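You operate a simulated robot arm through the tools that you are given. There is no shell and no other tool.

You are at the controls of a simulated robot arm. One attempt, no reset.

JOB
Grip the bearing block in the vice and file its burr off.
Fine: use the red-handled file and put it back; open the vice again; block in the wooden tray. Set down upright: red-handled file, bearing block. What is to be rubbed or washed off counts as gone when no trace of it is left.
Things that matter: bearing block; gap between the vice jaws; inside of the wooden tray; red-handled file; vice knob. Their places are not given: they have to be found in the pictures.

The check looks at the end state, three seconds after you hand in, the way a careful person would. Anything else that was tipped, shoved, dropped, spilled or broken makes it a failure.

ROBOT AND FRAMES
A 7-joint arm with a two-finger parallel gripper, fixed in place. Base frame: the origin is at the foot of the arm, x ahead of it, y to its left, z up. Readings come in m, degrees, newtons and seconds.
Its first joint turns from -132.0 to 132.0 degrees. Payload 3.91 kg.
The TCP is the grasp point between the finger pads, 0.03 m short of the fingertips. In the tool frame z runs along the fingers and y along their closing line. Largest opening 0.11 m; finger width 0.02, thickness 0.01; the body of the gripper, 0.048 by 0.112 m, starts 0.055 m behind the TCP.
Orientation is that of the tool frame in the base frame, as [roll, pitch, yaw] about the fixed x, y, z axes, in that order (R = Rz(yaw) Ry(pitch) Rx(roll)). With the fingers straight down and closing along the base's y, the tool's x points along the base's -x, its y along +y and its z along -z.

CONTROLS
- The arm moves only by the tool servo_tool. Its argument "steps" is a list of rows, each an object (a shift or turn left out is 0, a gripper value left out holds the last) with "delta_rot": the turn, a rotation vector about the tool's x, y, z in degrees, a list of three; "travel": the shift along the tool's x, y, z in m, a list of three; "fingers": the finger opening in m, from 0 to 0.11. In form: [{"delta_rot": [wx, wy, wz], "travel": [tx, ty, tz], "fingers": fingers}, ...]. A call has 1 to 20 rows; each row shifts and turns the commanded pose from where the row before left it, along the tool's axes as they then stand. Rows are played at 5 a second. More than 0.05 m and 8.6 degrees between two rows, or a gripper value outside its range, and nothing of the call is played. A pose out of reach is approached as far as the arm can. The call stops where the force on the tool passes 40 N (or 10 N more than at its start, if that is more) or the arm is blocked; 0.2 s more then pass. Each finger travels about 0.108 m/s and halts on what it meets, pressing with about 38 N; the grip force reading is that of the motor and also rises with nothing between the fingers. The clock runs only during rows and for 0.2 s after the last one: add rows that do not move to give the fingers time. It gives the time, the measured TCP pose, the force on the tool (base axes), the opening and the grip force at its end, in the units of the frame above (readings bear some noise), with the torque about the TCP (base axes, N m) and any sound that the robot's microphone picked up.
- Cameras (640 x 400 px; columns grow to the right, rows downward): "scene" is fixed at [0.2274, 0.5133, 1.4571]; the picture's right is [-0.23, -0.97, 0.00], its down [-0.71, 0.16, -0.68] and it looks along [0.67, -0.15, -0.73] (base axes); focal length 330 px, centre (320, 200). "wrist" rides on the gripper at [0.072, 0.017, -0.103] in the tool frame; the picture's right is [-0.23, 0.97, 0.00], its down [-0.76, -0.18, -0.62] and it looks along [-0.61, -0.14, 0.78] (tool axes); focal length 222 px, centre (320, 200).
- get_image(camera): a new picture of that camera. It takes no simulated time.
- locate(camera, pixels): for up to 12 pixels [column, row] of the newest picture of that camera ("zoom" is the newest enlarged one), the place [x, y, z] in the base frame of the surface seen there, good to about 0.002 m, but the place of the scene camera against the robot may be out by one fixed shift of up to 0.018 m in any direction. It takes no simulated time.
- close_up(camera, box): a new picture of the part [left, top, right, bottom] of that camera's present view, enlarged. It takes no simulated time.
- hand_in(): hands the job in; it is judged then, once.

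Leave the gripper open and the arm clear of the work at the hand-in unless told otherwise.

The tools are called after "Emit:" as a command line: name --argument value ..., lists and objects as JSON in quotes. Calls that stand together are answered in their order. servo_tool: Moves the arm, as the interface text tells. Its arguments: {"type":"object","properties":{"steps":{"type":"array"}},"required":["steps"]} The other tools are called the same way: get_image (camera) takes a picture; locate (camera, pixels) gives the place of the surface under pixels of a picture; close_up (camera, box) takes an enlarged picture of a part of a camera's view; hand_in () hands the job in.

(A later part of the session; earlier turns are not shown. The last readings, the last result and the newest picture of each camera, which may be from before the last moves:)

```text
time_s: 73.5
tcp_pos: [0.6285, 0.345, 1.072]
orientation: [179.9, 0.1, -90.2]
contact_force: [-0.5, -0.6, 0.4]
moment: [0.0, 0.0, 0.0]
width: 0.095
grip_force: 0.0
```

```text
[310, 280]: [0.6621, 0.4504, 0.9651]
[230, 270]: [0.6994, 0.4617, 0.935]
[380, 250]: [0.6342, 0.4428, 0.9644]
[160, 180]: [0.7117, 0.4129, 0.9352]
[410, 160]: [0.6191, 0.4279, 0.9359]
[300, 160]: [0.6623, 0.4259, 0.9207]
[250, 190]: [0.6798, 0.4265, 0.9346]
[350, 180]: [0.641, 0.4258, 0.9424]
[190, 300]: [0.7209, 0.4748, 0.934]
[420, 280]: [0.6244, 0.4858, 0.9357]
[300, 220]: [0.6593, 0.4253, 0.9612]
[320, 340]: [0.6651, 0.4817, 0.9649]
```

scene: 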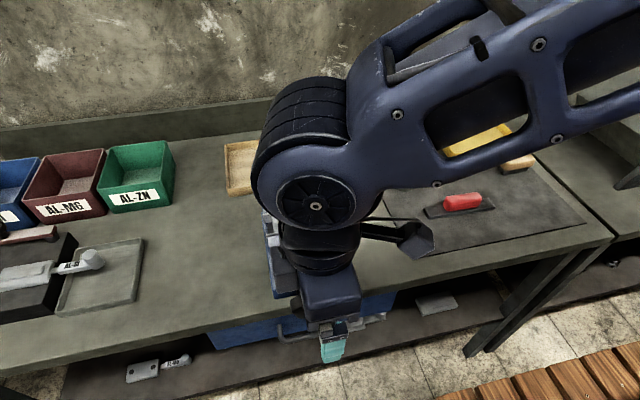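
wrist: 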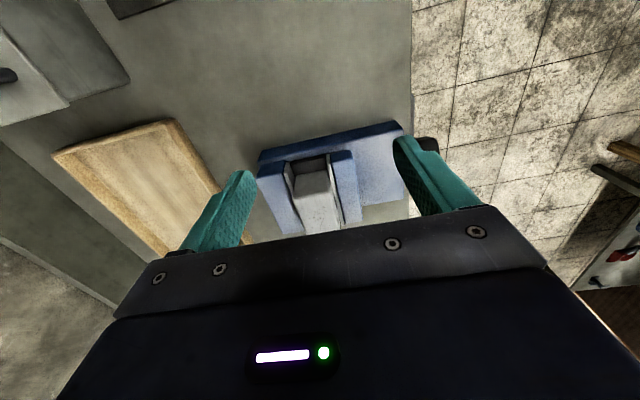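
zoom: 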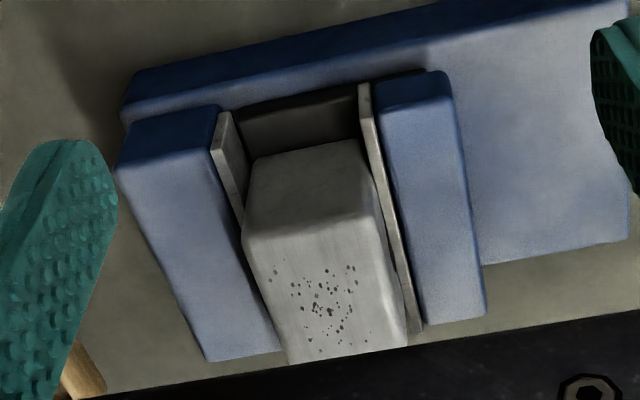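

The block is clamped between the two jaw plates. Its top is at z≈0.965, spanning about x 0.634–0.684 and y 0.426–0.496. Next I move over to look at the red-handled file.

Emit:
servo_tool --steps '[{"travel": [0.0407, -0.0007, 0]}, {"travel": [0.0407, -0.0007, 0]}, {"travel": [0.0407, -0.0007, 0]}, {"travel": [0.0407, -0.0007, 0]}, {"travel": [0.0407, -0.0007, 0]}, {"travel": [0.0407, -0.0007, 0]}, {"travel": [0.0407, -0.0007, 0]}, {"travel": [0.0407, -0.0007, 0]}, {"travel": [0.0407, -0.0007, 0]}, {}]'

Emit:
get_image --camera "wrist"

Emit:
get_image --camera "scene"

```text
time_s: 75.7
tcp_pos: [0.6295, -0.0226, 1.0727]
orientation: [179.9, 0.0, -90.3]
contact_force: [0.5, -0.1, 0.5]
moment: [0.0, 0.01, -0.01]
width: 0.0949
grip_force: 0.0
```

```text
taken
```

wrist: 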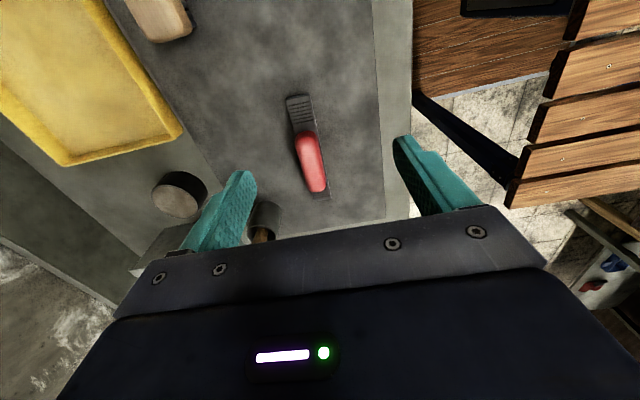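

```text
taken
```

scene: 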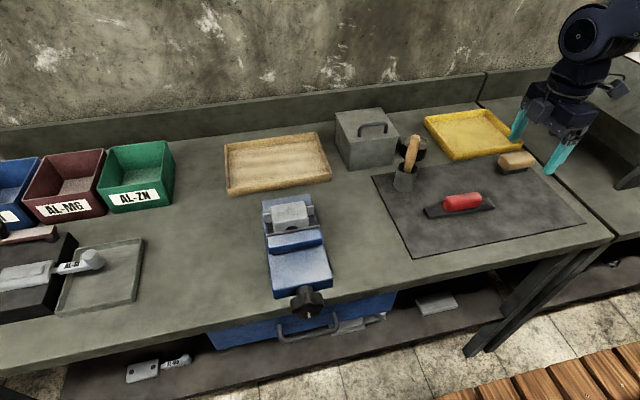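

The file is seen at (310,150). I enlarge and locate its handle and plate ends.

Emit:
close_up --camera "wrist" --box '[260, 80, 370, 220]'

Emit:
locate --camera "zoom" --pixels '[[285, 55], [325, 50], [290, 130], [335, 120], [300, 165], [345, 155], [322, 180], [330, 230], [335, 280], [345, 310], [300, 180], [350, 230]]'

```text
2.86 times, centred on (315, 150) of wrist
```

zoom: 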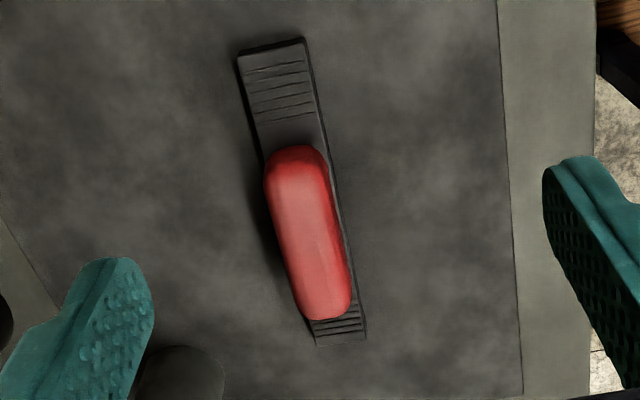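

```text
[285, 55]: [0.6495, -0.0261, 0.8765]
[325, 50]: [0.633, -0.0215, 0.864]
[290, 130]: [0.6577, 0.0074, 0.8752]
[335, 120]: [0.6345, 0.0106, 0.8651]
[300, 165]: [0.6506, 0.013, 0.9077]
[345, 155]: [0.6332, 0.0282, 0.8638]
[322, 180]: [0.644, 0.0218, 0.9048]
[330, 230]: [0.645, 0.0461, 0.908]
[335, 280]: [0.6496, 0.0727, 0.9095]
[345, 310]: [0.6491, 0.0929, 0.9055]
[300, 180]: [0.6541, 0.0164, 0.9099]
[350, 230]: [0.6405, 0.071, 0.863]
```

I locate more exact outline points of plate and handle.

Emit:
locate --camera "zoom" --pixels '[[243, 60], [300, 44], [258, 120], [318, 110], [318, 340], [362, 333], [268, 185], [328, 180], [285, 250], [345, 250], [300, 300], [348, 295]]'

Emit:
locate --camera "zoom" --pixels '[[295, 150], [310, 230], [325, 312], [275, 200], [320, 195], [295, 275], [345, 270], [340, 330], [270, 70], [180, 370], [200, 200], [450, 250]]'

```text
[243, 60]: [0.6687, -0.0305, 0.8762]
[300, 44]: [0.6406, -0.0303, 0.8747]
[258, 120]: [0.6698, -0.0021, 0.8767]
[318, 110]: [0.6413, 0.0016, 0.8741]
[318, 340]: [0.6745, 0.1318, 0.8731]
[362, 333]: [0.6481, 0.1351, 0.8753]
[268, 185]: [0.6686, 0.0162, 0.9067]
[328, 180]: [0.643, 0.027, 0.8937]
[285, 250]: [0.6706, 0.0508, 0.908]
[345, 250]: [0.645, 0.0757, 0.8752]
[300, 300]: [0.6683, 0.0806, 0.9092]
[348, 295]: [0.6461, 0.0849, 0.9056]
```

```text
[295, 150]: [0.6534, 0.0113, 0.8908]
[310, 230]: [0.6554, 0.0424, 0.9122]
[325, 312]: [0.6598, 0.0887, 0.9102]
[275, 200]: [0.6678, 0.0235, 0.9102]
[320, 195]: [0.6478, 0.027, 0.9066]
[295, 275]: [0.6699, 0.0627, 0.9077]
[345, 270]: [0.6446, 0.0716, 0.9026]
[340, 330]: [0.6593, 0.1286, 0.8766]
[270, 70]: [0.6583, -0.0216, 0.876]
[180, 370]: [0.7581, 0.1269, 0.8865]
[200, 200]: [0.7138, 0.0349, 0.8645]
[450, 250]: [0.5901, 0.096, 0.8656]
```

The file plate runs along y from about −0.036 to 0.140, centred at (0.658, 0.052) and turned about −2.3°. The handle is ~0.027 wide, z 0.876–0.912, and the mat is at 0.8635. I move above the handle, align, and lower part way.

Emit:
servo_tool --steps '[{"travel": [-0.037, -0.0137, 0]}, {"travel": [-0.0376, -0.0138, 0]}, {"delta_rot": [0, 0, 2.0]}, {"travel": [0, 0, 0.035]}, {"travel": [0, 0, 0.035]}, {}]'

Emit:
get_image --camera "wrist"

Emit:
get_image --camera "scene"

```text
time_s: 77.1
tcp_pos: [0.6594, 0.0516, 1.0011]
orientation: [180.0, 0.1, -92.3]
contact_force: [-0.3, 0.2, 0.0]
moment: [0.0, 0.0, 0.0]
width: 0.0949
grip_force: 0.1
```

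```text
taken
```

wrist: 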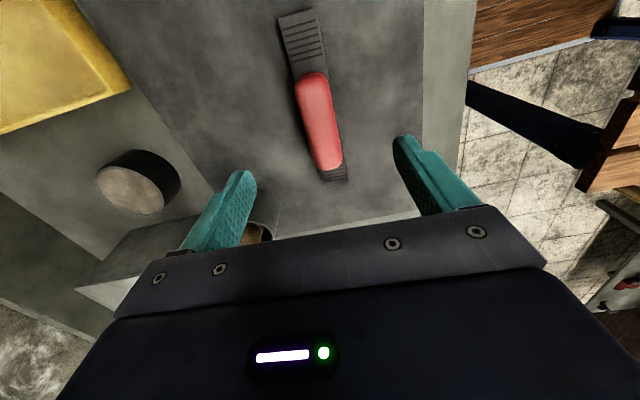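

```text
taken
```

scene: 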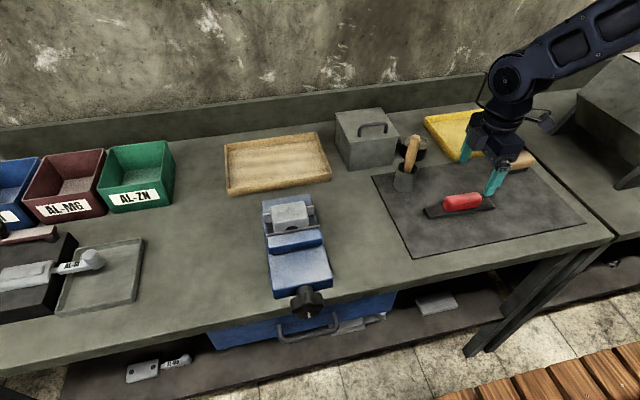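

I verify the handle position from this closer view.

Emit:
close_up --camera "wrist" --box '[260, 0, 380, 200]'

Emit:
locate --camera "wrist" --pixels '[[310, 76], [332, 166], [300, 110], [331, 105], [310, 150], [338, 140], [281, 18], [313, 12], [322, 180], [345, 174], [318, 115], [312, 130]]'

```text
2.00 times, centred on (320, 100) of wrist
```

zoom: 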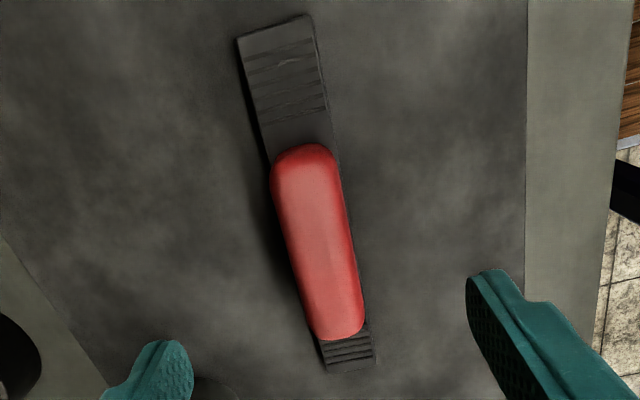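

```text
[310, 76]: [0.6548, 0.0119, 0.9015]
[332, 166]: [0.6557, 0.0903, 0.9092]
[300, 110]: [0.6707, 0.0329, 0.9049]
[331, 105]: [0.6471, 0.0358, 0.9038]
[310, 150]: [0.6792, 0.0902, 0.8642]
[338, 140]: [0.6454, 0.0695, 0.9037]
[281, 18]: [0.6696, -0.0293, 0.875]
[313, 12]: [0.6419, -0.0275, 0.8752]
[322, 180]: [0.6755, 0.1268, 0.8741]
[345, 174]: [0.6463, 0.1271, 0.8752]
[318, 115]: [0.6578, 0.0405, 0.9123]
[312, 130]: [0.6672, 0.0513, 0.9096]
```

The handle centre is at x≈0.6585, y≈0.052, and the tool is aligned within 1 mm. I lower to z≈0.908 and close on the handle.

Emit:
servo_tool --steps '[{"travel": [0, 0.0008, 0.035]}, {"travel": [0, 0, 0.035]}, {"travel": [0, 0, 0.015]}, {"travel": [0, 0, 0.008]}, {}]'

Emit:
servo_tool --steps '[{"fingers": 0.06}, {"fingers": 0.035}, {"fingers": 0.015}, {}, {}]'

Emit:
get_image --camera "wrist"

Emit:
close_up --camera "scene" --box '[400, 130, 560, 250]'

```text
time_s: 78.3
tcp_pos: [0.658, 0.0537, 0.9071]
orientation: [179.9, 0.0, -92.2]
contact_force: [0.1, -0.6, -0.3]
moment: [-0.02, 0.03, 0.02]
width: 0.0949
grip_force: 0.0
```

```text
time_s: 79.5
tcp_pos: [0.6577, 0.0534, 0.9076]
orientation: [179.9, 0.1, -92.2]
contact_force: [1.9, -0.1, 4.5]
moment: [0.0, -0.19, -0.1]
width: 0.03
grip_force: 38.5
```

```text
taken
```

wrist: 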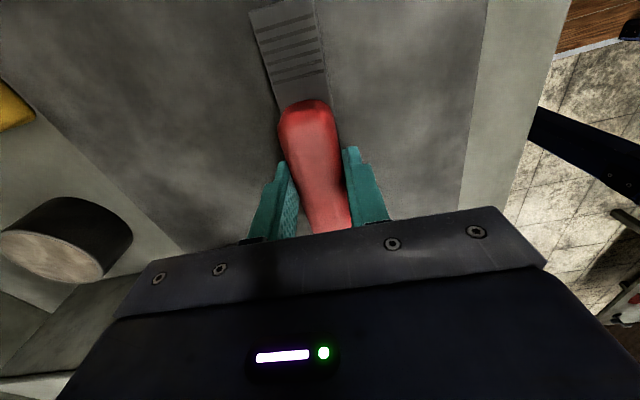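

```text
3.33 times, centred on (480, 190) of scene
```

zoom: 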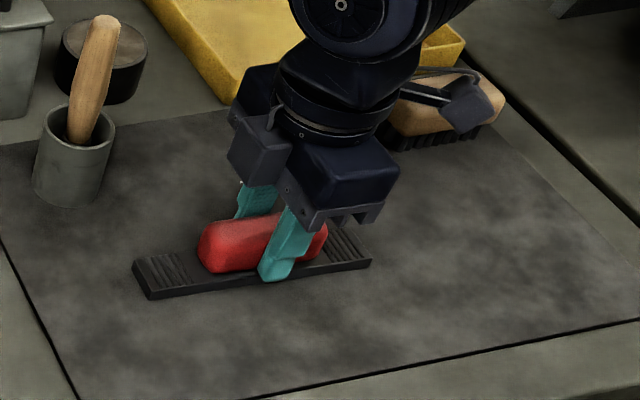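

The handle is gripped (width 0.030, 38 N). This pose, TCP (0.658, 0.0535, 0.9075) with yaw −92.2°, is the put-back pose. Before carrying it, I check where the stick in the cup reaches.

Emit:
locate --camera "zoom" --pixels '[[103, 30], [95, 70], [82, 125], [75, 160], [255, 160], [345, 60]]'

```text
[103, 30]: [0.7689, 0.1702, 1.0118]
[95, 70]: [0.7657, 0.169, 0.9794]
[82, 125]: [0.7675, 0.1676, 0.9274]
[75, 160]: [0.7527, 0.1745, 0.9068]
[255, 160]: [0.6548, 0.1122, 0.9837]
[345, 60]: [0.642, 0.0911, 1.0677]
```

The stick is at about (0.76, 0.16), top z≈1.02, well clear of the path at x≈0.66. I lift the file, square it up, and carry it over the block.

Emit:
servo_tool --steps '[{"travel": [0, 0, -0.01]}, {"travel": [0, 0, -0.03]}, {"travel": [0, 0, -0.04]}, {"travel": [0, 0, -0.04]}, {"travel": [0, 0, -0.0325]}, {"delta_rot": [0, 0, -2.2]}, {}]'

Emit:
servo_tool --steps '[{"travel": [-0.0454, 0, 0]}, {"travel": [-0.0454, 0, 0]}, {"travel": [-0.0454, 0, 0]}, {"travel": [-0.0454, 0, 0]}, {"travel": [-0.0454, 0, 0]}, {"travel": [-0.0454, 0, 0]}, {"travel": [-0.0454, 0, 0]}, {"travel": [-0.0454, 0, 0]}, {"travel": [-0.0454, 0, 0]}, {}]'

Emit:
get_image --camera "scene"

Emit:
get_image --camera "wrist"

```text
time_s: 81.1
tcp_pos: [0.6582, 0.0538, 1.0601]
orientation: [179.8, 0.0, -90.0]
contact_force: [0.4, 0.8, -2.4]
moment: [0.01, 0.01, -0.01]
width: 0.0299
grip_force: 37.9
```

```text
time_s: 83.3
tcp_pos: [0.6589, 0.4629, 1.0573]
orientation: [179.9, -0.1, -90.1]
contact_force: [0.4, -0.3, -3.5]
moment: [0.01, 0.04, -0.01]
width: 0.0297
grip_force: 38.1
```

```text
taken
```

scene: 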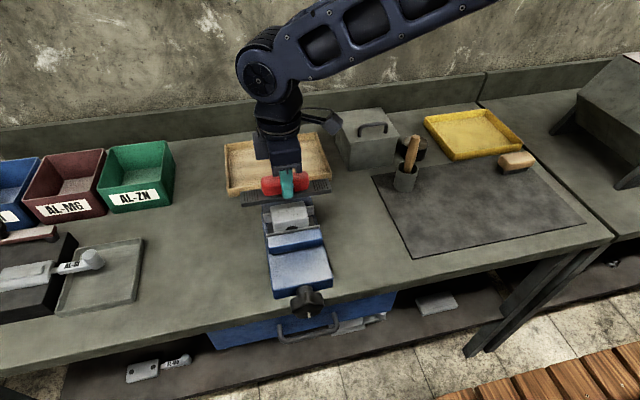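

```text
taken
```

wrist: 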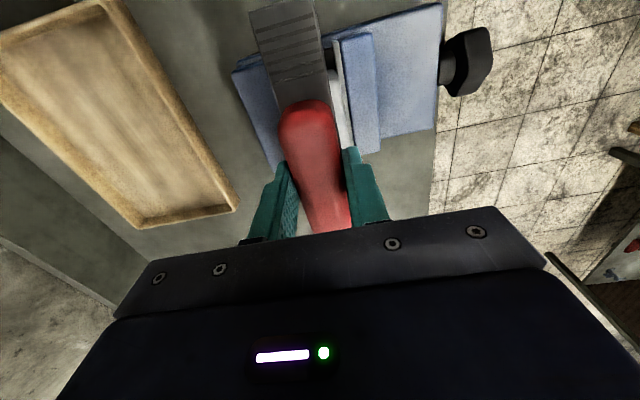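

The file is over the block with its underside ~48 mm above the block's top. I lower towards contact (expected at TCP z≈1.009).

Emit:
servo_tool --steps '[{"travel": [0, 0, 0.03]}, {"travel": [0, 0, 0.01]}, {"travel": [0, 0, 0.004]}, {"travel": [0, 0, 0.002]}, {}]'

Emit:
servo_tool --steps '[{"travel": [0, 0, 0.001]}, {"travel": [0, 0, 0.001]}, {}]'

```text
time_s: 84.5
tcp_pos: [0.6592, 0.4632, 1.0119]
orientation: [179.9, 0.0, -90.0]
contact_force: [0.7, 0.3, -1.9]
moment: [-0.02, 0.01, 0.0]
width: 0.0296
grip_force: 38.2
```

```text
time_s: 85.3
tcp_pos: [0.6584, 0.4643, 1.0118]
orientation: [179.9, 0.0, -90.0]
contact_force: [-0.2, 0.4, -3.4]
moment: [-0.02, -0.01, 0.0]
width: 0.0301
grip_force: 37.9
```

No contact yet (force still ≈ the file's weight). I continue down in millimetre steps.

Emit:
servo_tool --steps '[{"travel": [0, 0, 0.001]}, {"travel": [0, 0, 0.001]}, {}]'

Emit:
close_up --camera "scene" --box '[230, 160, 350, 260]'

```text
time_s: 86.1
tcp_pos: [0.6584, 0.4639, 1.0113]
orientation: [179.9, 0.0, -90.0]
contact_force: [-0.4, -0.2, -1.8]
moment: [-0.02, 0.01, 0.02]
width: 0.0293
grip_force: 38.0
```

```text
4.00 times, centred on (290, 210) of scene
```

zoom: 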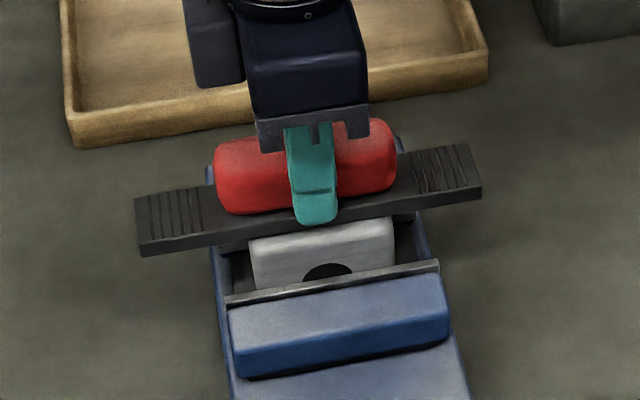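

The measured height barely changes. I'll step 2 mm more and read again.

Emit:
servo_tool --steps '[{"travel": [0, 0, 0.001]}, {}, {}]'

```text
time_s: 86.9
tcp_pos: [0.6584, 0.4623, 1.0094]
orientation: [179.9, -0.1, -90.0]
contact_force: [0.2, 0.4, -3.0]
moment: [-0.02, 0.04, 0.02]
width: 0.03
grip_force: 38.1
```

Emit:
servo_tool --steps '[{"travel": [0, 0, 0.001]}, {}, {}]'

```text
time_s: 87.7
tcp_pos: [0.659, 0.4636, 1.0076]
orientation: [180.0, 0.1, -90.0]
contact_force: [-0.4, 0.2, 12.8]
moment: [-0.39, -0.04, 0.03]
width: 0.0297
grip_force: 37.8
```

Contact: ~15 N on the block. I rub along the file's length (y) in strokes of ±3 cm.

Emit:
servo_tool --steps '[{"travel": [0.015, 0, 0]}, {"travel": [0.015, 0, 0]}, {"travel": [-0.015, 0, 0]}, {"travel": [-0.015, 0, 0]}, {"travel": [-0.015, 0, 0]}, {"travel": [-0.015, 0, 0]}, {"travel": [0.015, 0, 0]}, {"travel": [0.015, 0, 0]}, {}]'

Emit:
close_up --camera "scene" --box '[230, 160, 350, 260]'

```text
time_s: 89.7
tcp_pos: [0.6581, 0.4632, 1.0095]
orientation: [179.9, 0.0, -90.0]
contact_force: [-2.2, 4.2, 9.6]
moment: [0.6, -0.02, 0.11]
width: 0.0295
grip_force: 37.7
```

```text
4.00 times, centred on (290, 210) of scene
```

zoom: 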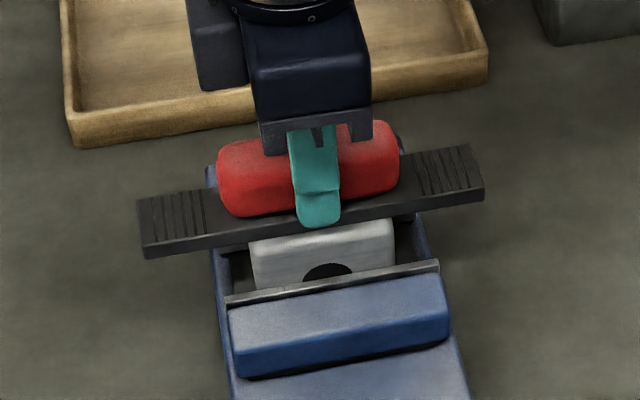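

Strokes run smoothly. I add more strokes, offset ±1 cm in x, to cover the whole patch.

Emit:
servo_tool --steps '[{"travel": [0, -0.01, 0.0003]}, {"travel": [0.015, 0, 0]}, {"travel": [0.015, 0, 0]}, {"travel": [-0.015, 0, 0]}, {"travel": [-0.015, 0, 0]}, {"travel": [-0.015, 0, 0]}, {"travel": [-0.015, 0, 0]}, {"travel": [0.015, 0, 0]}, {"travel": [0.015, 0, 0]}, {"travel": [0.015, 0, 0]}, {"travel": [0.015, 0, 0]}, {"travel": [-0.015, 0, 0]}, {"travel": [-0.015, 0, 0]}, {"travel": [-0.015, 0, 0]}, {"travel": [-0.015, 0, 0]}, {"travel": [0.015, 0, 0]}, {"travel": [0.015, 0, 0]}, {}]'

Emit:
servo_tool --steps '[{"travel": [0, 0.009, 0]}, {"travel": [0, 0.009, 0]}, {"travel": [0.015, 0, 0]}, {"travel": [0.015, 0, 0]}, {"travel": [-0.015, 0, 0]}, {"travel": [-0.015, 0, 0]}, {"travel": [-0.015, 0, 0]}, {"travel": [-0.015, 0, 0]}, {"travel": [0.015, 0, 0]}, {"travel": [0.015, 0, 0]}, {"travel": [0.015, 0, 0]}, {"travel": [0.015, 0, 0]}, {"travel": [-0.015, 0, 0]}, {"travel": [-0.015, 0, 0]}, {"travel": [-0.015, 0, 0]}, {"travel": [-0.015, 0, 0]}, {"travel": [0.015, 0, 0]}, {"travel": [0.015, 0, 0]}, {}]'

```text
time_s: 93.5
tcp_pos: [0.6693, 0.4636, 1.0086]
orientation: [179.9, 0.0, -90.0]
contact_force: [0.4, 1.0, -3.7]
moment: [0.0, 0.02, 0.01]
width: 0.0299
grip_force: 37.6
```

```text
time_s: 97.5
tcp_pos: [0.6502, 0.4632, 1.0088]
orientation: [179.9, 0.0, -89.9]
contact_force: [1.8, 2.2, 5.6]
moment: [0.14, -0.18, -0.03]
width: 0.0296
grip_force: 37.9
```

The force faded during the strokes at x≈0.669. I lift the file, move aside, and look at the block's top.

Emit:
servo_tool --steps '[{"travel": [0, 0, -0.02]}, {"travel": [0, 0, -0.03]}, {"travel": [0.045, 0, 0]}, {"travel": [0.045, 0, 0]}, {"travel": [0.045, 0, 0]}, {}]'

Emit:
close_up --camera "scene" --box '[265, 195, 325, 255]'

Emit:
get_image --camera "wrist"

```text
time_s: 98.9
tcp_pos: [0.6497, 0.3281, 1.0581]
orientation: [179.9, 0.0, -90.0]
contact_force: [-0.4, -0.5, -2.4]
moment: [-0.02, -0.05, 0.02]
width: 0.0296
grip_force: 38.5
```

```text
6.67 times, centred on (295, 225) of scene
```

zoom: 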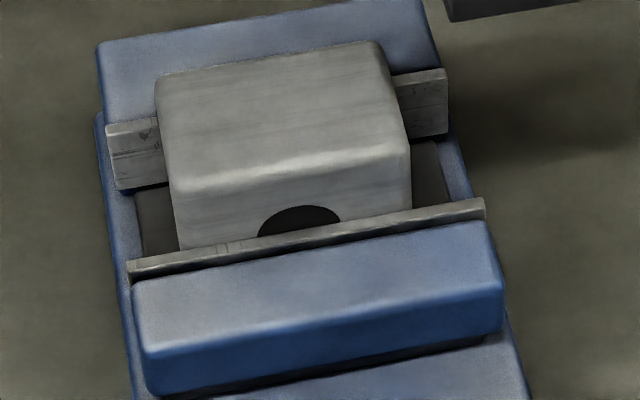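

```text
taken
```

wrist: 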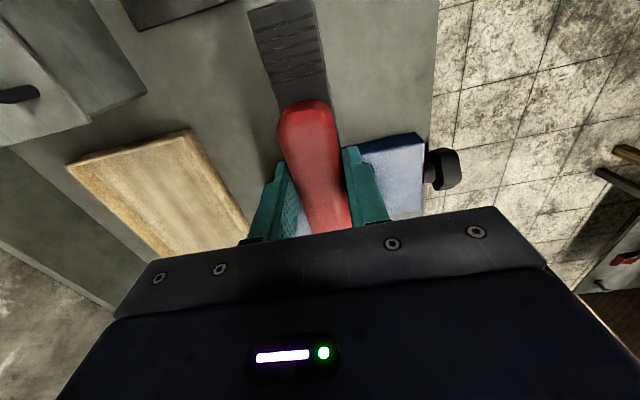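

The specks seem all gone. I enlarge further to check for any remaining trace.

Emit:
close_up --camera "scene" --box '[275, 198, 310, 233]'

```text
11.43 times, centred on (292, 216) of scene
```

zoom: 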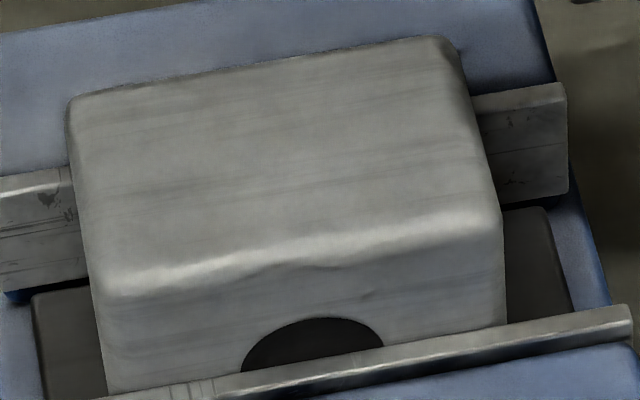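

The top face is clean. Now I carry the file back over its place on the mat.

Emit:
servo_tool --steps '[{"travel": [0.0392, -0.0012, 0]}, {"travel": [0.0392, -0.0012, 0]}, {"travel": [0.0392, -0.0012, 0]}, {"travel": [0.0392, -0.0012, 0]}, {"travel": [0.0392, -0.0012, 0]}, {"travel": [0.0392, -0.0012, 0]}, {"travel": [0.0392, -0.0012, 0]}, {"delta_rot": [0, 0, 2.2]}, {"travel": [0, 0, 0.04]}, {"travel": [0, 0, 0.04]}, {"travel": [0, 0, 0.03]}, {"travel": [0, 0, 0.025]}, {}, {}]'

Emit:
get_image --camera "scene"

Emit:
close_up --camera "scene" --box '[400, 130, 560, 250]'

```text
time_s: 101.9
tcp_pos: [0.6588, 0.0527, 0.921]
orientation: [179.9, 0.0, -92.3]
contact_force: [0.8, -0.4, -2.2]
moment: [0.02, 0.0, 0.01]
width: 0.0299
grip_force: 38.2
```

```text
taken
```

scene: 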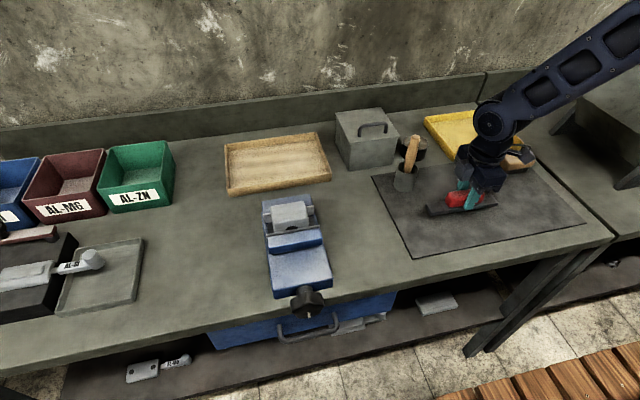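

```text
3.33 times, centred on (480, 190) of scene
```

zoom: 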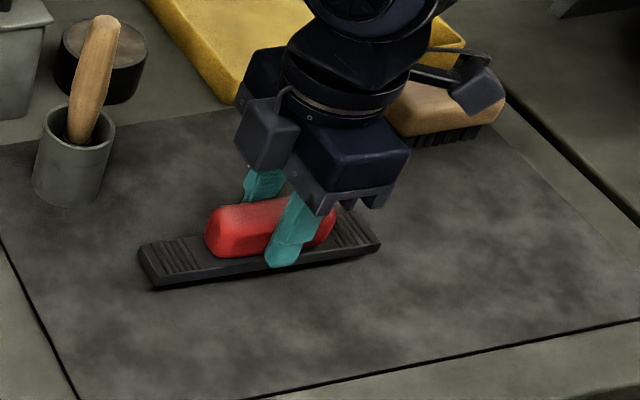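

The file is about 13 mm above the mat at the right place. I lower in small steps until it touches.

Emit:
servo_tool --steps '[{"travel": [0, 0, 0.006]}, {"travel": [0, 0, 0.004]}, {}, {}]'

Emit:
servo_tool --steps '[{"travel": [0, 0, 0.001]}, {}]'

Emit:
servo_tool --steps '[{"travel": [0, 0, 0.001]}, {}]'

```text
time_s: 102.9
tcp_pos: [0.6588, 0.0545, 0.912]
orientation: [179.9, 0.0, -92.2]
contact_force: [-0.8, -0.2, -2.5]
moment: [-0.03, 0.01, 0.03]
width: 0.0296
grip_force: 38.0
```

```text
time_s: 103.5
tcp_pos: [0.6584, 0.054, 0.9118]
orientation: [179.9, 0.0, -92.3]
contact_force: [-0.3, 0.0, -2.2]
moment: [0.03, 0.02, -0.03]
width: 0.0296
grip_force: 37.9
```

```text
time_s: 104.1
tcp_pos: [0.6585, 0.0545, 0.9109]
orientation: [180.0, 0.0, -92.2]
contact_force: [0.0, 0.5, -2.6]
moment: [0.01, 0.04, 0.01]
width: 0.0297
grip_force: 38.2
```

Emit:
servo_tool --steps '[{"travel": [0, 0, 0.001]}, {}]'

Emit:
servo_tool --steps '[{"travel": [0, 0, 0.001]}, {}]'

```text
time_s: 104.7
tcp_pos: [0.6579, 0.055, 0.91]
orientation: [180.0, 0.0, -92.2]
contact_force: [0.0, 0.4, -3.2]
moment: [0.02, 0.03, 0.02]
width: 0.0298
grip_force: 38.0
```

```text
time_s: 105.3
tcp_pos: [0.6584, 0.0541, 0.9101]
orientation: [179.9, 0.1, -92.2]
contact_force: [-0.3, 0.9, -3.1]
moment: [0.0, -0.02, 0.01]
width: 0.0297
grip_force: 38.0
```

No contact yet. I keep stepping down.

Emit:
servo_tool --steps '[{"travel": [0, 0, 0.001]}, {}]'

Emit:
servo_tool --steps '[{"travel": [0, 0, 0.001]}, {}]'

```text
time_s: 105.9
tcp_pos: [0.6581, 0.0539, 0.9078]
orientation: [179.9, 0.1, -92.3]
contact_force: [0.5, 0.9, -2.6]
moment: [0.03, -0.01, 0.0]
width: 0.0298
grip_force: 38.0
```

```text
time_s: 106.5
tcp_pos: [0.658, 0.0544, 0.9078]
orientation: [179.9, 0.1, -92.3]
contact_force: [0.0, -1.3, -1.5]
moment: [0.11, 0.02, 0.05]
width: 0.0297
grip_force: 38.4
```

Contact is starting (force −1.5 N, moment 0.11). One half-millimetre more, then I release and rise.

Emit:
servo_tool --steps '[{"travel": [0, 0, 0.0006]}, {}]'

Emit:
servo_tool --steps '[{"fingers": 0.034}, {"fingers": 0.045}, {"fingers": 0.07}, {"fingers": 0.09}, {}]'

Emit:
get_image --camera "wrist"

Emit:
close_up --camera "scene" --box '[400, 130, 560, 250]'

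```text
time_s: 107.1
tcp_pos: [0.6586, 0.055, 0.9078]
orientation: [179.9, 0.1, -92.2]
contact_force: [-1.6, -1.1, 9.0]
moment: [0.88, -0.09, 0.07]
width: 0.0295
grip_force: 38.0
```

```text
time_s: 108.3
tcp_pos: [0.6583, 0.0538, 0.9063]
orientation: [179.8, 0.0, -92.2]
contact_force: [-0.4, -0.3, 0.1]
moment: [0.02, 0.0, -0.04]
width: 0.0899
grip_force: 0.0
```

```text
taken
```

wrist: 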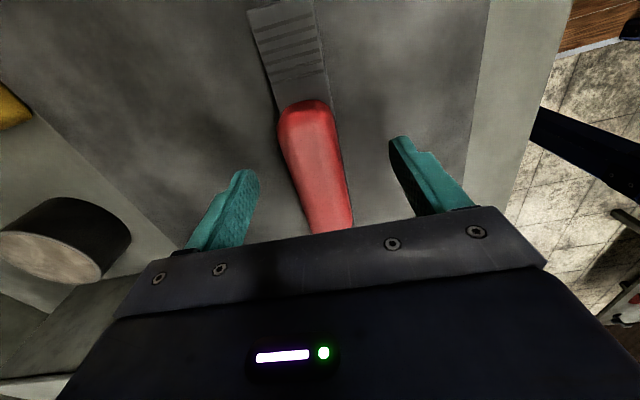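

```text
3.33 times, centred on (480, 190) of scene
```

zoom: 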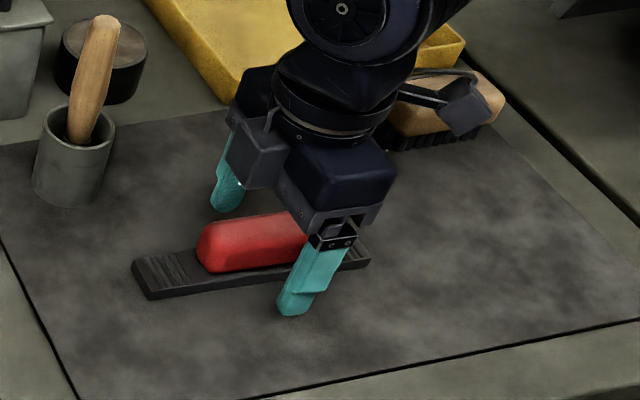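

The file lies back in its place. I rise, and carry the empty gripper back in front of the vice.

Emit:
servo_tool --steps '[{"travel": [0, 0, -0.02]}, {"travel": [0, 0, -0.045]}, {"travel": [0, 0, -0.05]}, {"travel": [0, 0, -0.05]}, {"delta_rot": [0, 0, -2.2]}, {"travel": [-0.0369, 0.0244, -0.0045]}, {"travel": [-0.0369, 0.0244, -0.0045]}, {"travel": [-0.0369, 0.0244, -0.0045]}, {"travel": [-0.0369, 0.0244, -0.0045]}, {"travel": [-0.0369, 0.0244, -0.0045]}, {"travel": [-0.0369, 0.0244, -0.0045]}, {"travel": [-0.0369, 0.0244, -0.0045]}, {"travel": [-0.0369, 0.0244, -0.0045]}, {"travel": [-0.0369, 0.0244, -0.0045]}, {"travel": [-0.0369, 0.0244, -0.0045]}, {"travel": [-0.0369, 0.0244, -0.0045]}, {}]'

Emit:
get_image --camera "scene"

Emit:
close_up --camera "scene" --box '[400, 130, 560, 250]'

```text
time_s: 111.9
tcp_pos: [0.3916, 0.4583, 1.1216]
orientation: [179.9, 0.0, -90.1]
contact_force: [0.5, 0.0, -0.4]
moment: [-0.04, 0.01, 0.01]
width: 0.09
grip_force: 0.1
```

```text
taken
```

scene: 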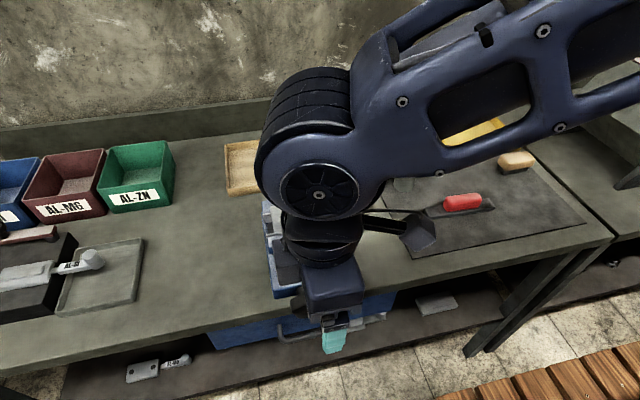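

```text
3.33 times, centred on (480, 190) of scene
```

zoom: 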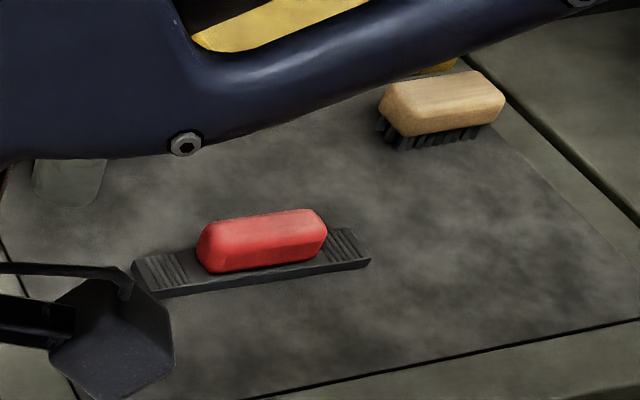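

The file is upright in its place. I tilt the tool to point along +x again (turning +90° about tool x), opening the fingers to 0.095.

Emit:
servo_tool --steps '[{"delta_rot": [8.2, 0, 0], "fingers": 0.095}, {"delta_rot": [8.2, 0, 0]}, {"delta_rot": [8.2, 0, 0]}, {"delta_rot": [8.2, 0, 0]}, {"delta_rot": [8.2, 0, 0]}, {"delta_rot": [8.2, 0, 0]}, {"delta_rot": [8.2, 0, 0]}, {"delta_rot": [8.2, 0, 0]}, {"delta_rot": [8.2, 0, 0]}, {"delta_rot": [8.2, 0, 0]}, {"delta_rot": [8.1, 0, 0]}, {}]'

Emit:
get_image --camera "scene"

```text
time_s: 114.5
tcp_pos: [0.3908, 0.4607, 1.1228]
orientation: [-89.8, 0.1, -90.0]
contact_force: [0.1, 0.7, 0.3]
moment: [-0.01, -0.02, -0.02]
width: 0.0952
grip_force: 0.1
```

```text
taken
```

scene: 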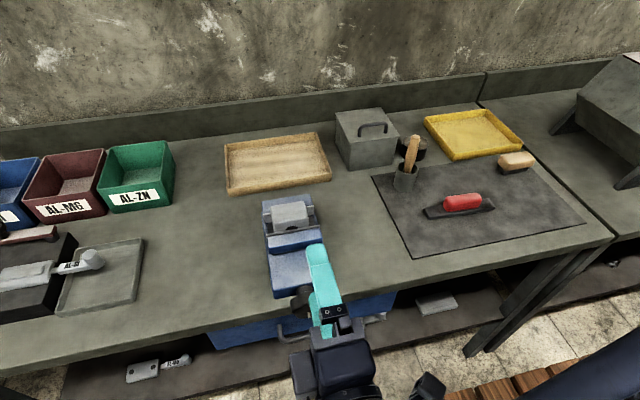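

The tool is horizontal again at α≈−90°. I lower to the knob height and turn to α≈−74°.

Emit:
servo_tool --steps '[{"travel": [0, 0.0404, 0]}, {"travel": [0, 0.0404, 0]}, {"travel": [0, 0.0404, 0]}, {"travel": [0, 0.0404, 0]}, {"travel": [0, 0.0404, 0]}, {"travel": [0, 0.0404, 0]}, {"delta_rot": [0, 0, 8]}, {"delta_rot": [0, 0, 8]}, {}]'

Emit:
get_image --camera "wrist"

Emit:
close_up --camera "wrist" --box '[260, 70, 380, 180]'

```text
time_s: 116.5
tcp_pos: [0.3902, 0.4583, 0.8799]
orientation: [-90.0, 16.1, -90.0]
contact_force: [-0.4, -0.7, 0.7]
moment: [0.01, 0.01, -0.01]
width: 0.0948
grip_force: 0.0
```

```text
taken
```

wrist: 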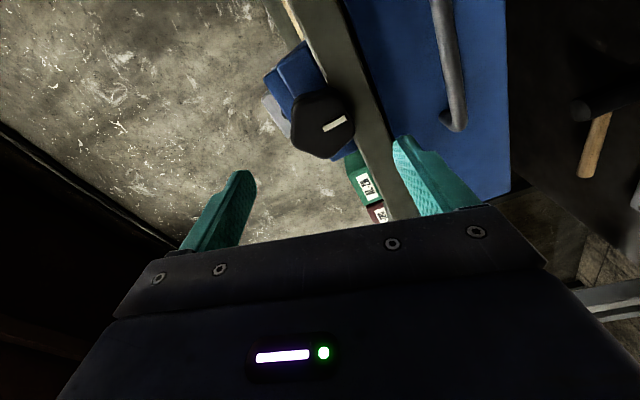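

```text
3.64 times, centred on (320, 125) of wrist
```

zoom: 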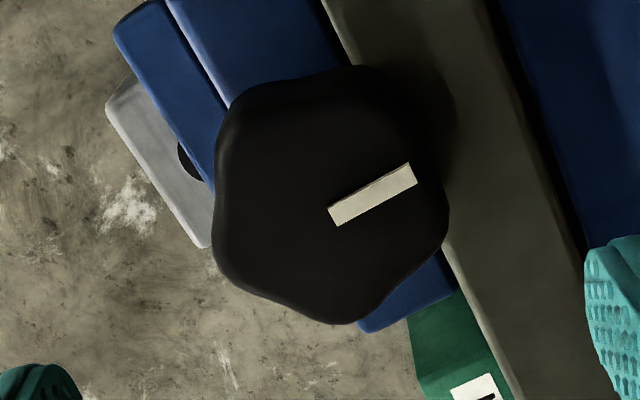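

I check the knob's centre in this view, then go in.

Emit:
locate --camera "wrist" --pixels '[[324, 130], [292, 135], [353, 120], [320, 92], [326, 156]]'

Emit:
servo_tool --steps '[{"travel": [0, 0, 0.03]}, {"travel": [0, 0, 0.025]}, {"travel": [0, 0, 0.017]}, {"travel": [0, 0, 0.01]}, {}]'

Emit:
servo_tool --steps '[{"fingers": 0.075}, {"fingers": 0.062}, {"fingers": 0.055}, {"fingers": 0.045}, {}, {}]'

Emit:
get_image --camera "wrist"

```text
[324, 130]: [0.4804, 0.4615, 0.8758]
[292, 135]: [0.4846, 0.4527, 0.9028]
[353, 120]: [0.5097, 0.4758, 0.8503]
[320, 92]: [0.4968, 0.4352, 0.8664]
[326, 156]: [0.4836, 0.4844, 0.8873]
```

```text
time_s: 117.7
tcp_pos: [0.4735, 0.4605, 0.8797]
orientation: [-89.9, 16.0, -90.1]
contact_force: [-0.1, -0.1, -0.5]
moment: [0.01, 0.0, 0.0]
width: 0.0952
grip_force: 0.1
```

```text
time_s: 119.1
tcp_pos: [0.4742, 0.4597, 0.8799]
orientation: [-89.9, 16.0, -90.1]
contact_force: [0.5, -0.4, 0.6]
moment: [-0.08, 0.03, 0.01]
width: 0.0589
grip_force: 45.1
```

```text
taken
```

wrist: 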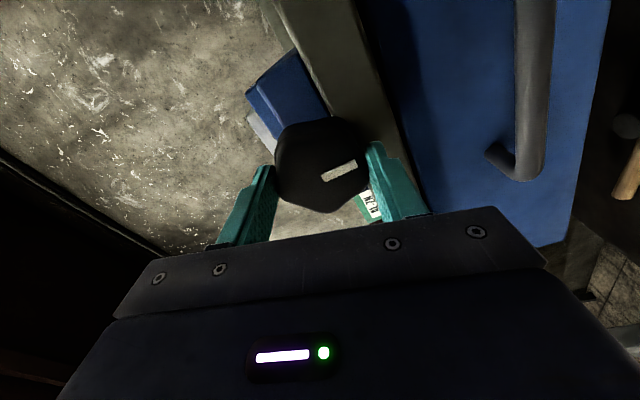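

Gripped well, with almost no side force. I turn anticlockwise (−tool z), 25° first.

Emit:
servo_tool --steps '[{"delta_rot": [0, 0, -5]}, {"delta_rot": [0, 0, -5]}, {"delta_rot": [0, 0, -5]}, {"delta_rot": [0, 0, -5]}, {"delta_rot": [0, 0, -5]}, {}]'

Emit:
get_image --camera "wrist"

```text
time_s: 120.5
tcp_pos: [0.4736, 0.4597, 0.8803]
orientation: [-89.9, -9.0, -90.0]
contact_force: [21.4, -4.0, 10.9]
moment: [-0.03, -0.45, -0.19]
width: 0.0589
grip_force: 45.0
```

```text
taken
```

wrist: 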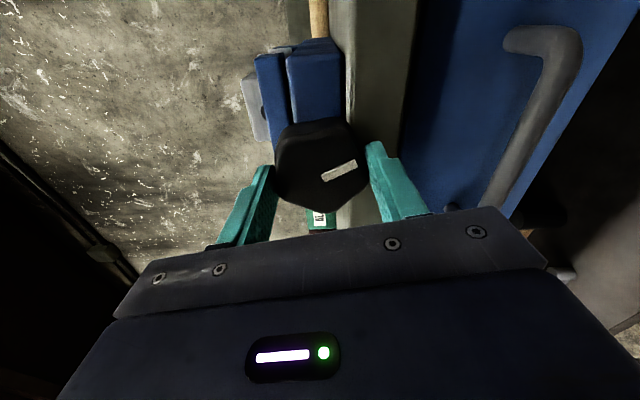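

The knob turns with it. I correct 1.2 mm forward and go on.

Emit:
servo_tool --steps '[{"travel": [0, -0.0006, 0.0012]}, {"delta_rot": [0, 0, -5]}, {"delta_rot": [0, 0, -5]}, {"delta_rot": [0, 0, -5]}, {"delta_rot": [0, 0, -5]}, {"delta_rot": [0, 0, -5]}, {"delta_rot": [0, 0, -5]}, {}]'

```text
time_s: 122.3
tcp_pos: [0.4735, 0.4608, 0.8802]
orientation: [-90.0, -38.9, -90.0]
contact_force: [-26.6, -23.7, 14.3]
moment: [-0.02, -0.34, -0.9]
width: 0.0588
grip_force: 44.7
```

Correcting for (−27, −24, 14) N, then another 25°.

Emit:
servo_tool --steps '[{"travel": [0.0014, 0.0001, -0.0014], "delta_rot": [-0.19, 0.23, 0]}, {}]'

Emit:
servo_tool --steps '[{"delta_rot": [0, 0, -5]}, {"delta_rot": [0, 0, -5]}, {"delta_rot": [0, 0, -5]}, {"delta_rot": [0, 0, -5]}, {"delta_rot": [0, 0, -5]}, {}]'

```text
time_s: 122.9
tcp_pos: [0.4738, 0.4603, 0.8794]
orientation: [-90.1, -38.8, -90.3]
contact_force: [2.3, 11.7, -1.4]
moment: [0.02, 0.6, 1.19]
width: 0.0589
grip_force: 44.9
```

```text
time_s: 124.3
tcp_pos: [0.4732, 0.459, 0.881]
orientation: [-90.1, -63.9, -90.3]
contact_force: [2.8, 7.2, -10.2]
moment: [-0.01, -0.02, 0.22]
width: 0.0586
grip_force: 45.0
```

Good. 22° more to the end of this sweep.

Emit:
servo_tool --steps '[{"delta_rot": [0, 0, -5]}, {"delta_rot": [0, 0, -5]}, {"delta_rot": [0, 0, -5]}, {"delta_rot": [0, 0, -5]}, {}]'

Emit:
get_image --camera "wrist"

Emit:
close_up --camera "scene" --box '[250, 190, 350, 325]'

```text
time_s: 125.5
tcp_pos: [0.4728, 0.4613, 0.882]
orientation: [-89.7, -84.0, -90.8]
contact_force: [12.8, 10.5, 4.0]
moment: [0.0, -1.0, 0.13]
width: 0.059
grip_force: 44.6
```

```text
taken
```

wrist: 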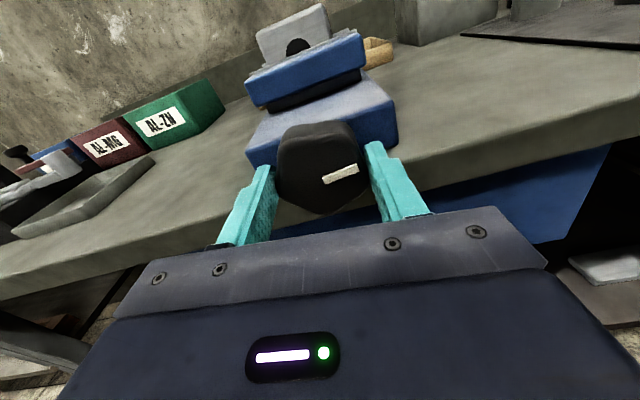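

```text
2.96 times, centred on (300, 258) of scene
```

zoom: 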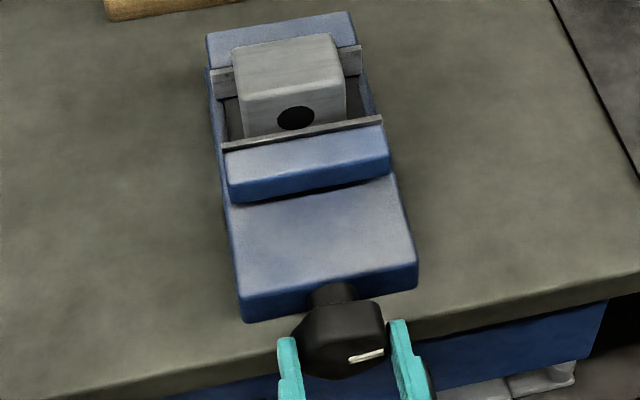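

The marker is back to pointing right and the jaw has opened about half. I release, back off, turn back by +100°, and re-grip for the second half.

Emit:
servo_tool --steps '[{"fingers": 0.075}, {"fingers": 0.095}, {"travel": [0, 0, -0.02]}, {"travel": [0, 0, -0.03]}, {"travel": [0, 0, -0.02]}, {}]'

Emit:
servo_tool --steps '[{"delta_rot": [0, 0, 8]}, {"delta_rot": [0, 0, 8]}, {"delta_rot": [0, 0, 8]}, {"delta_rot": [0, 0, 8]}, {"delta_rot": [0, 0, 8]}, {"delta_rot": [0, 0, 8]}, {"delta_rot": [0, 0, 8]}, {"delta_rot": [0, 0, 8]}, {"delta_rot": [0, 0, 8]}, {"delta_rot": [0, 0, 8]}, {"delta_rot": [0, 0, 8]}, {"delta_rot": [0, 0, 8]}, {"delta_rot": [0, 0, 4]}, {}, {}]'

Emit:
get_image --camera "wrist"

```text
time_s: 126.9
tcp_pos: [0.4013, 0.4605, 0.8827]
orientation: [-90.1, -84.0, -90.2]
contact_force: [0.6, -0.5, 0.5]
moment: [0.02, 0.01, 0.0]
width: 0.0948
grip_force: 0.1
```

```text
time_s: 130.1
tcp_pos: [0.4014, 0.4596, 0.8808]
orientation: [-90.0, 16.1, -90.3]
contact_force: [0.2, 0.4, -0.5]
moment: [-0.02, 0.03, 0.0]
width: 0.0948
grip_force: 0.0
```

```text
taken
```

wrist: 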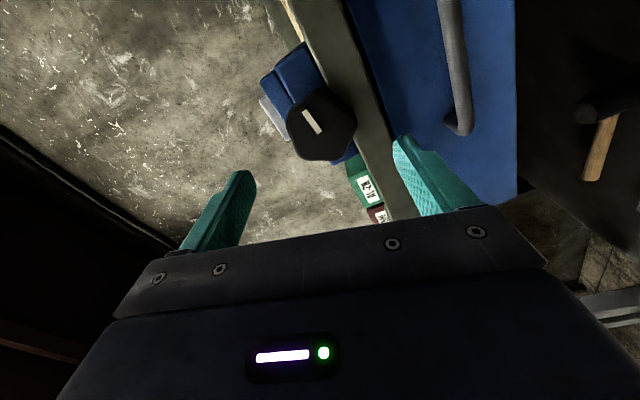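

Back at α≈−74°. I go in, grip, and turn again.

Emit:
servo_tool --steps '[{"travel": [0, 0, 0.03]}, {"travel": [0, 0, 0.02]}, {"travel": [0, 0, 0.014]}, {"travel": [0, 0, 0.007]}, {"fingers": 0.075}, {"fingers": 0.062}, {"fingers": 0.055}, {"fingers": 0.045}, {}, {}]'

Emit:
servo_tool --steps '[{"delta_rot": [0, 0, -5]}, {"delta_rot": [0, 0, -5]}, {"delta_rot": [0, 0, -5]}, {"delta_rot": [0, 0, -5]}, {}]'

```text
time_s: 132.3
tcp_pos: [0.4744, 0.4602, 0.879]
orientation: [-90.2, 16.0, -90.3]
contact_force: [4.0, 3.4, -12.4]
moment: [0.04, 0.49, 0.31]
width: 0.0593
grip_force: 45.0
```

```text
time_s: 133.5
tcp_pos: [0.4739, 0.4597, 0.8798]
orientation: [-90.0, -4.0, -90.3]
contact_force: [23.0, 7.0, -13.4]
moment: [-0.01, 0.14, 0.29]
width: 0.0594
grip_force: 45.1
```

Emit:
servo_tool --steps '[{"travel": [-0.0004, 0.0007, 0.0012]}, {"delta_rot": [0, 0, -5]}, {"delta_rot": [0, 0, -5]}, {"delta_rot": [0, 0, -5]}, {"delta_rot": [0, 0, -5]}, {"delta_rot": [0, 0, -5]}, {}]'

Emit:
get_image --camera "wrist"

```text
time_s: 135.1
tcp_pos: [0.4745, 0.4595, 0.881]
orientation: [-90.0, -29.1, -90.2]
contact_force: [-10.6, 9.3, -2.9]
moment: [0.0, 0.43, -0.09]
width: 0.0588
grip_force: 45.5
```

```text
taken
```

wrist: 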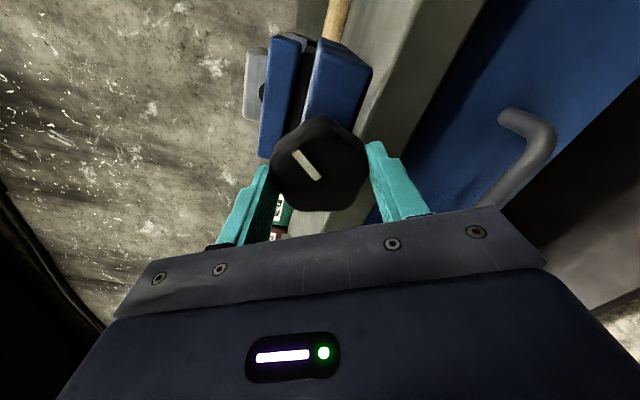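

Emit:
servo_tool --steps '[{"travel": [-0.0004, -0.0002, -0.0005]}, {"delta_rot": [0, 0, -5]}, {"delta_rot": [0, 0, -5]}, {"delta_rot": [0, 0, -5]}, {"delta_rot": [0, 0, -5]}, {"delta_rot": [0, 0, -5]}, {}]'

Emit:
close_up --camera "scene" --box '[250, 190, 350, 325]'

```text
time_s: 136.7
tcp_pos: [0.473, 0.4607, 0.8805]
orientation: [-90.1, -53.9, -90.2]
contact_force: [-17.7, -0.7, -2.6]
moment: [-0.01, -0.28, -0.82]
width: 0.0591
grip_force: 44.7
```

```text
2.96 times, centred on (300, 258) of scene
```

zoom: 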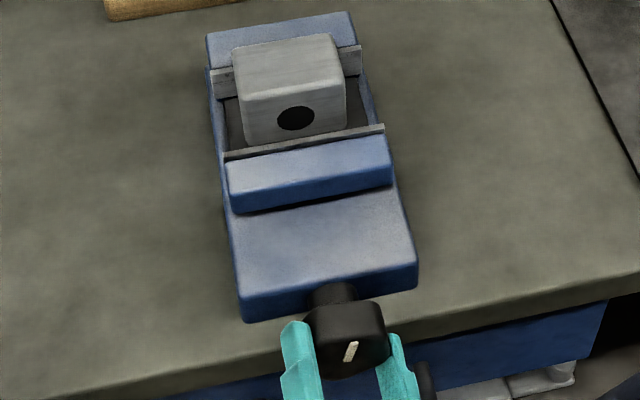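

The marker is about 20° from its first position. I turn about 20° more, watching the torque for the end stop.

Emit:
servo_tool --steps '[{"travel": [0, 0, -0.0009]}, {"delta_rot": [0, 0, -4]}, {"delta_rot": [0, 0, -4]}, {"delta_rot": [0, 0, -4]}, {"delta_rot": [0, 0, -4]}, {}]'

Emit:
close_up --camera "scene" --box '[250, 190, 350, 325]'

```text
time_s: 138.1
tcp_pos: [0.4726, 0.4606, 0.8802]
orientation: [-89.7, -69.8, -90.6]
contact_force: [18.5, 23.4, 19.9]
moment: [0.64, -0.58, 0.38]
width: 0.0585
grip_force: 45.3
```

```text
2.96 times, centred on (300, 258) of scene
```

zoom: 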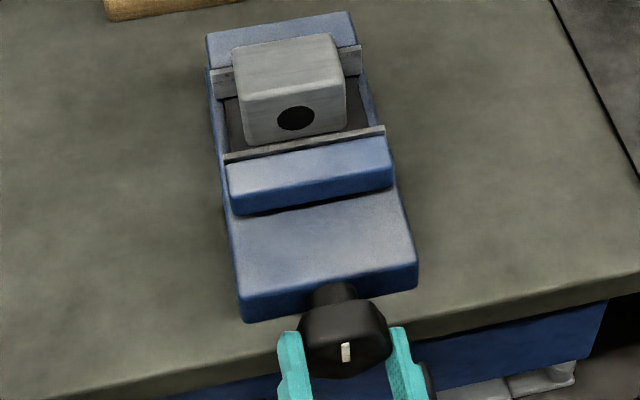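

The torque shows the end stop (+0.64 N·m) and the marker points up as at first, so the vice is fully open. I release, back off, turn to α=−90°, and rise.

Emit:
servo_tool --steps '[{"fingers": 0.075}, {"fingers": 0.095}, {"travel": [0, 0, -0.02]}, {"travel": [0, 0, -0.03]}, {"travel": [0, 0, -0.03]}, {}]'

Emit:
servo_tool --steps '[{"delta_rot": [0, 0, 7.8]}, {"delta_rot": [0, 0, 7.8]}, {"delta_rot": [0, 0, 7.8]}, {"delta_rot": [0, 0, 7.8]}, {"delta_rot": [0, 0, 7.8]}, {"delta_rot": [0, 0, 7.8]}, {"delta_rot": [0, 0, 7.8]}, {"delta_rot": [0, 0, 7.8]}, {"delta_rot": [0, 0, 7.4]}, {"travel": [0, -0.04, 0]}, {"travel": [0, -0.04, 0]}, {"travel": [0, -0.04, 0]}, {"travel": [0, -0.04, 0]}, {"travel": [0, -0.04, 0]}, {"travel": [0, -0.04, 0]}, {}]'

Emit:
get_image --camera "scene"

```text
time_s: 139.5
tcp_pos: [0.3941, 0.4588, 0.8828]
orientation: [-90.0, -70.0, -90.3]
contact_force: [-0.6, 0.0, 0.1]
moment: [-0.01, -0.01, -0.01]
width: 0.0951
grip_force: 0.0
```

```text
time_s: 142.9
tcp_pos: [0.3974, 0.4604, 1.1193]
orientation: [-90.1, -0.2, -90.3]
contact_force: [0.4, 0.6, 0.9]
moment: [0.02, 0.01, -0.02]
width: 0.0948
grip_force: 0.1
```

```text
taken
```

scene: 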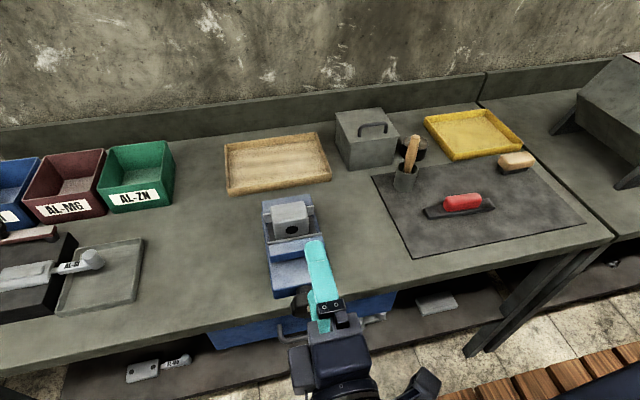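

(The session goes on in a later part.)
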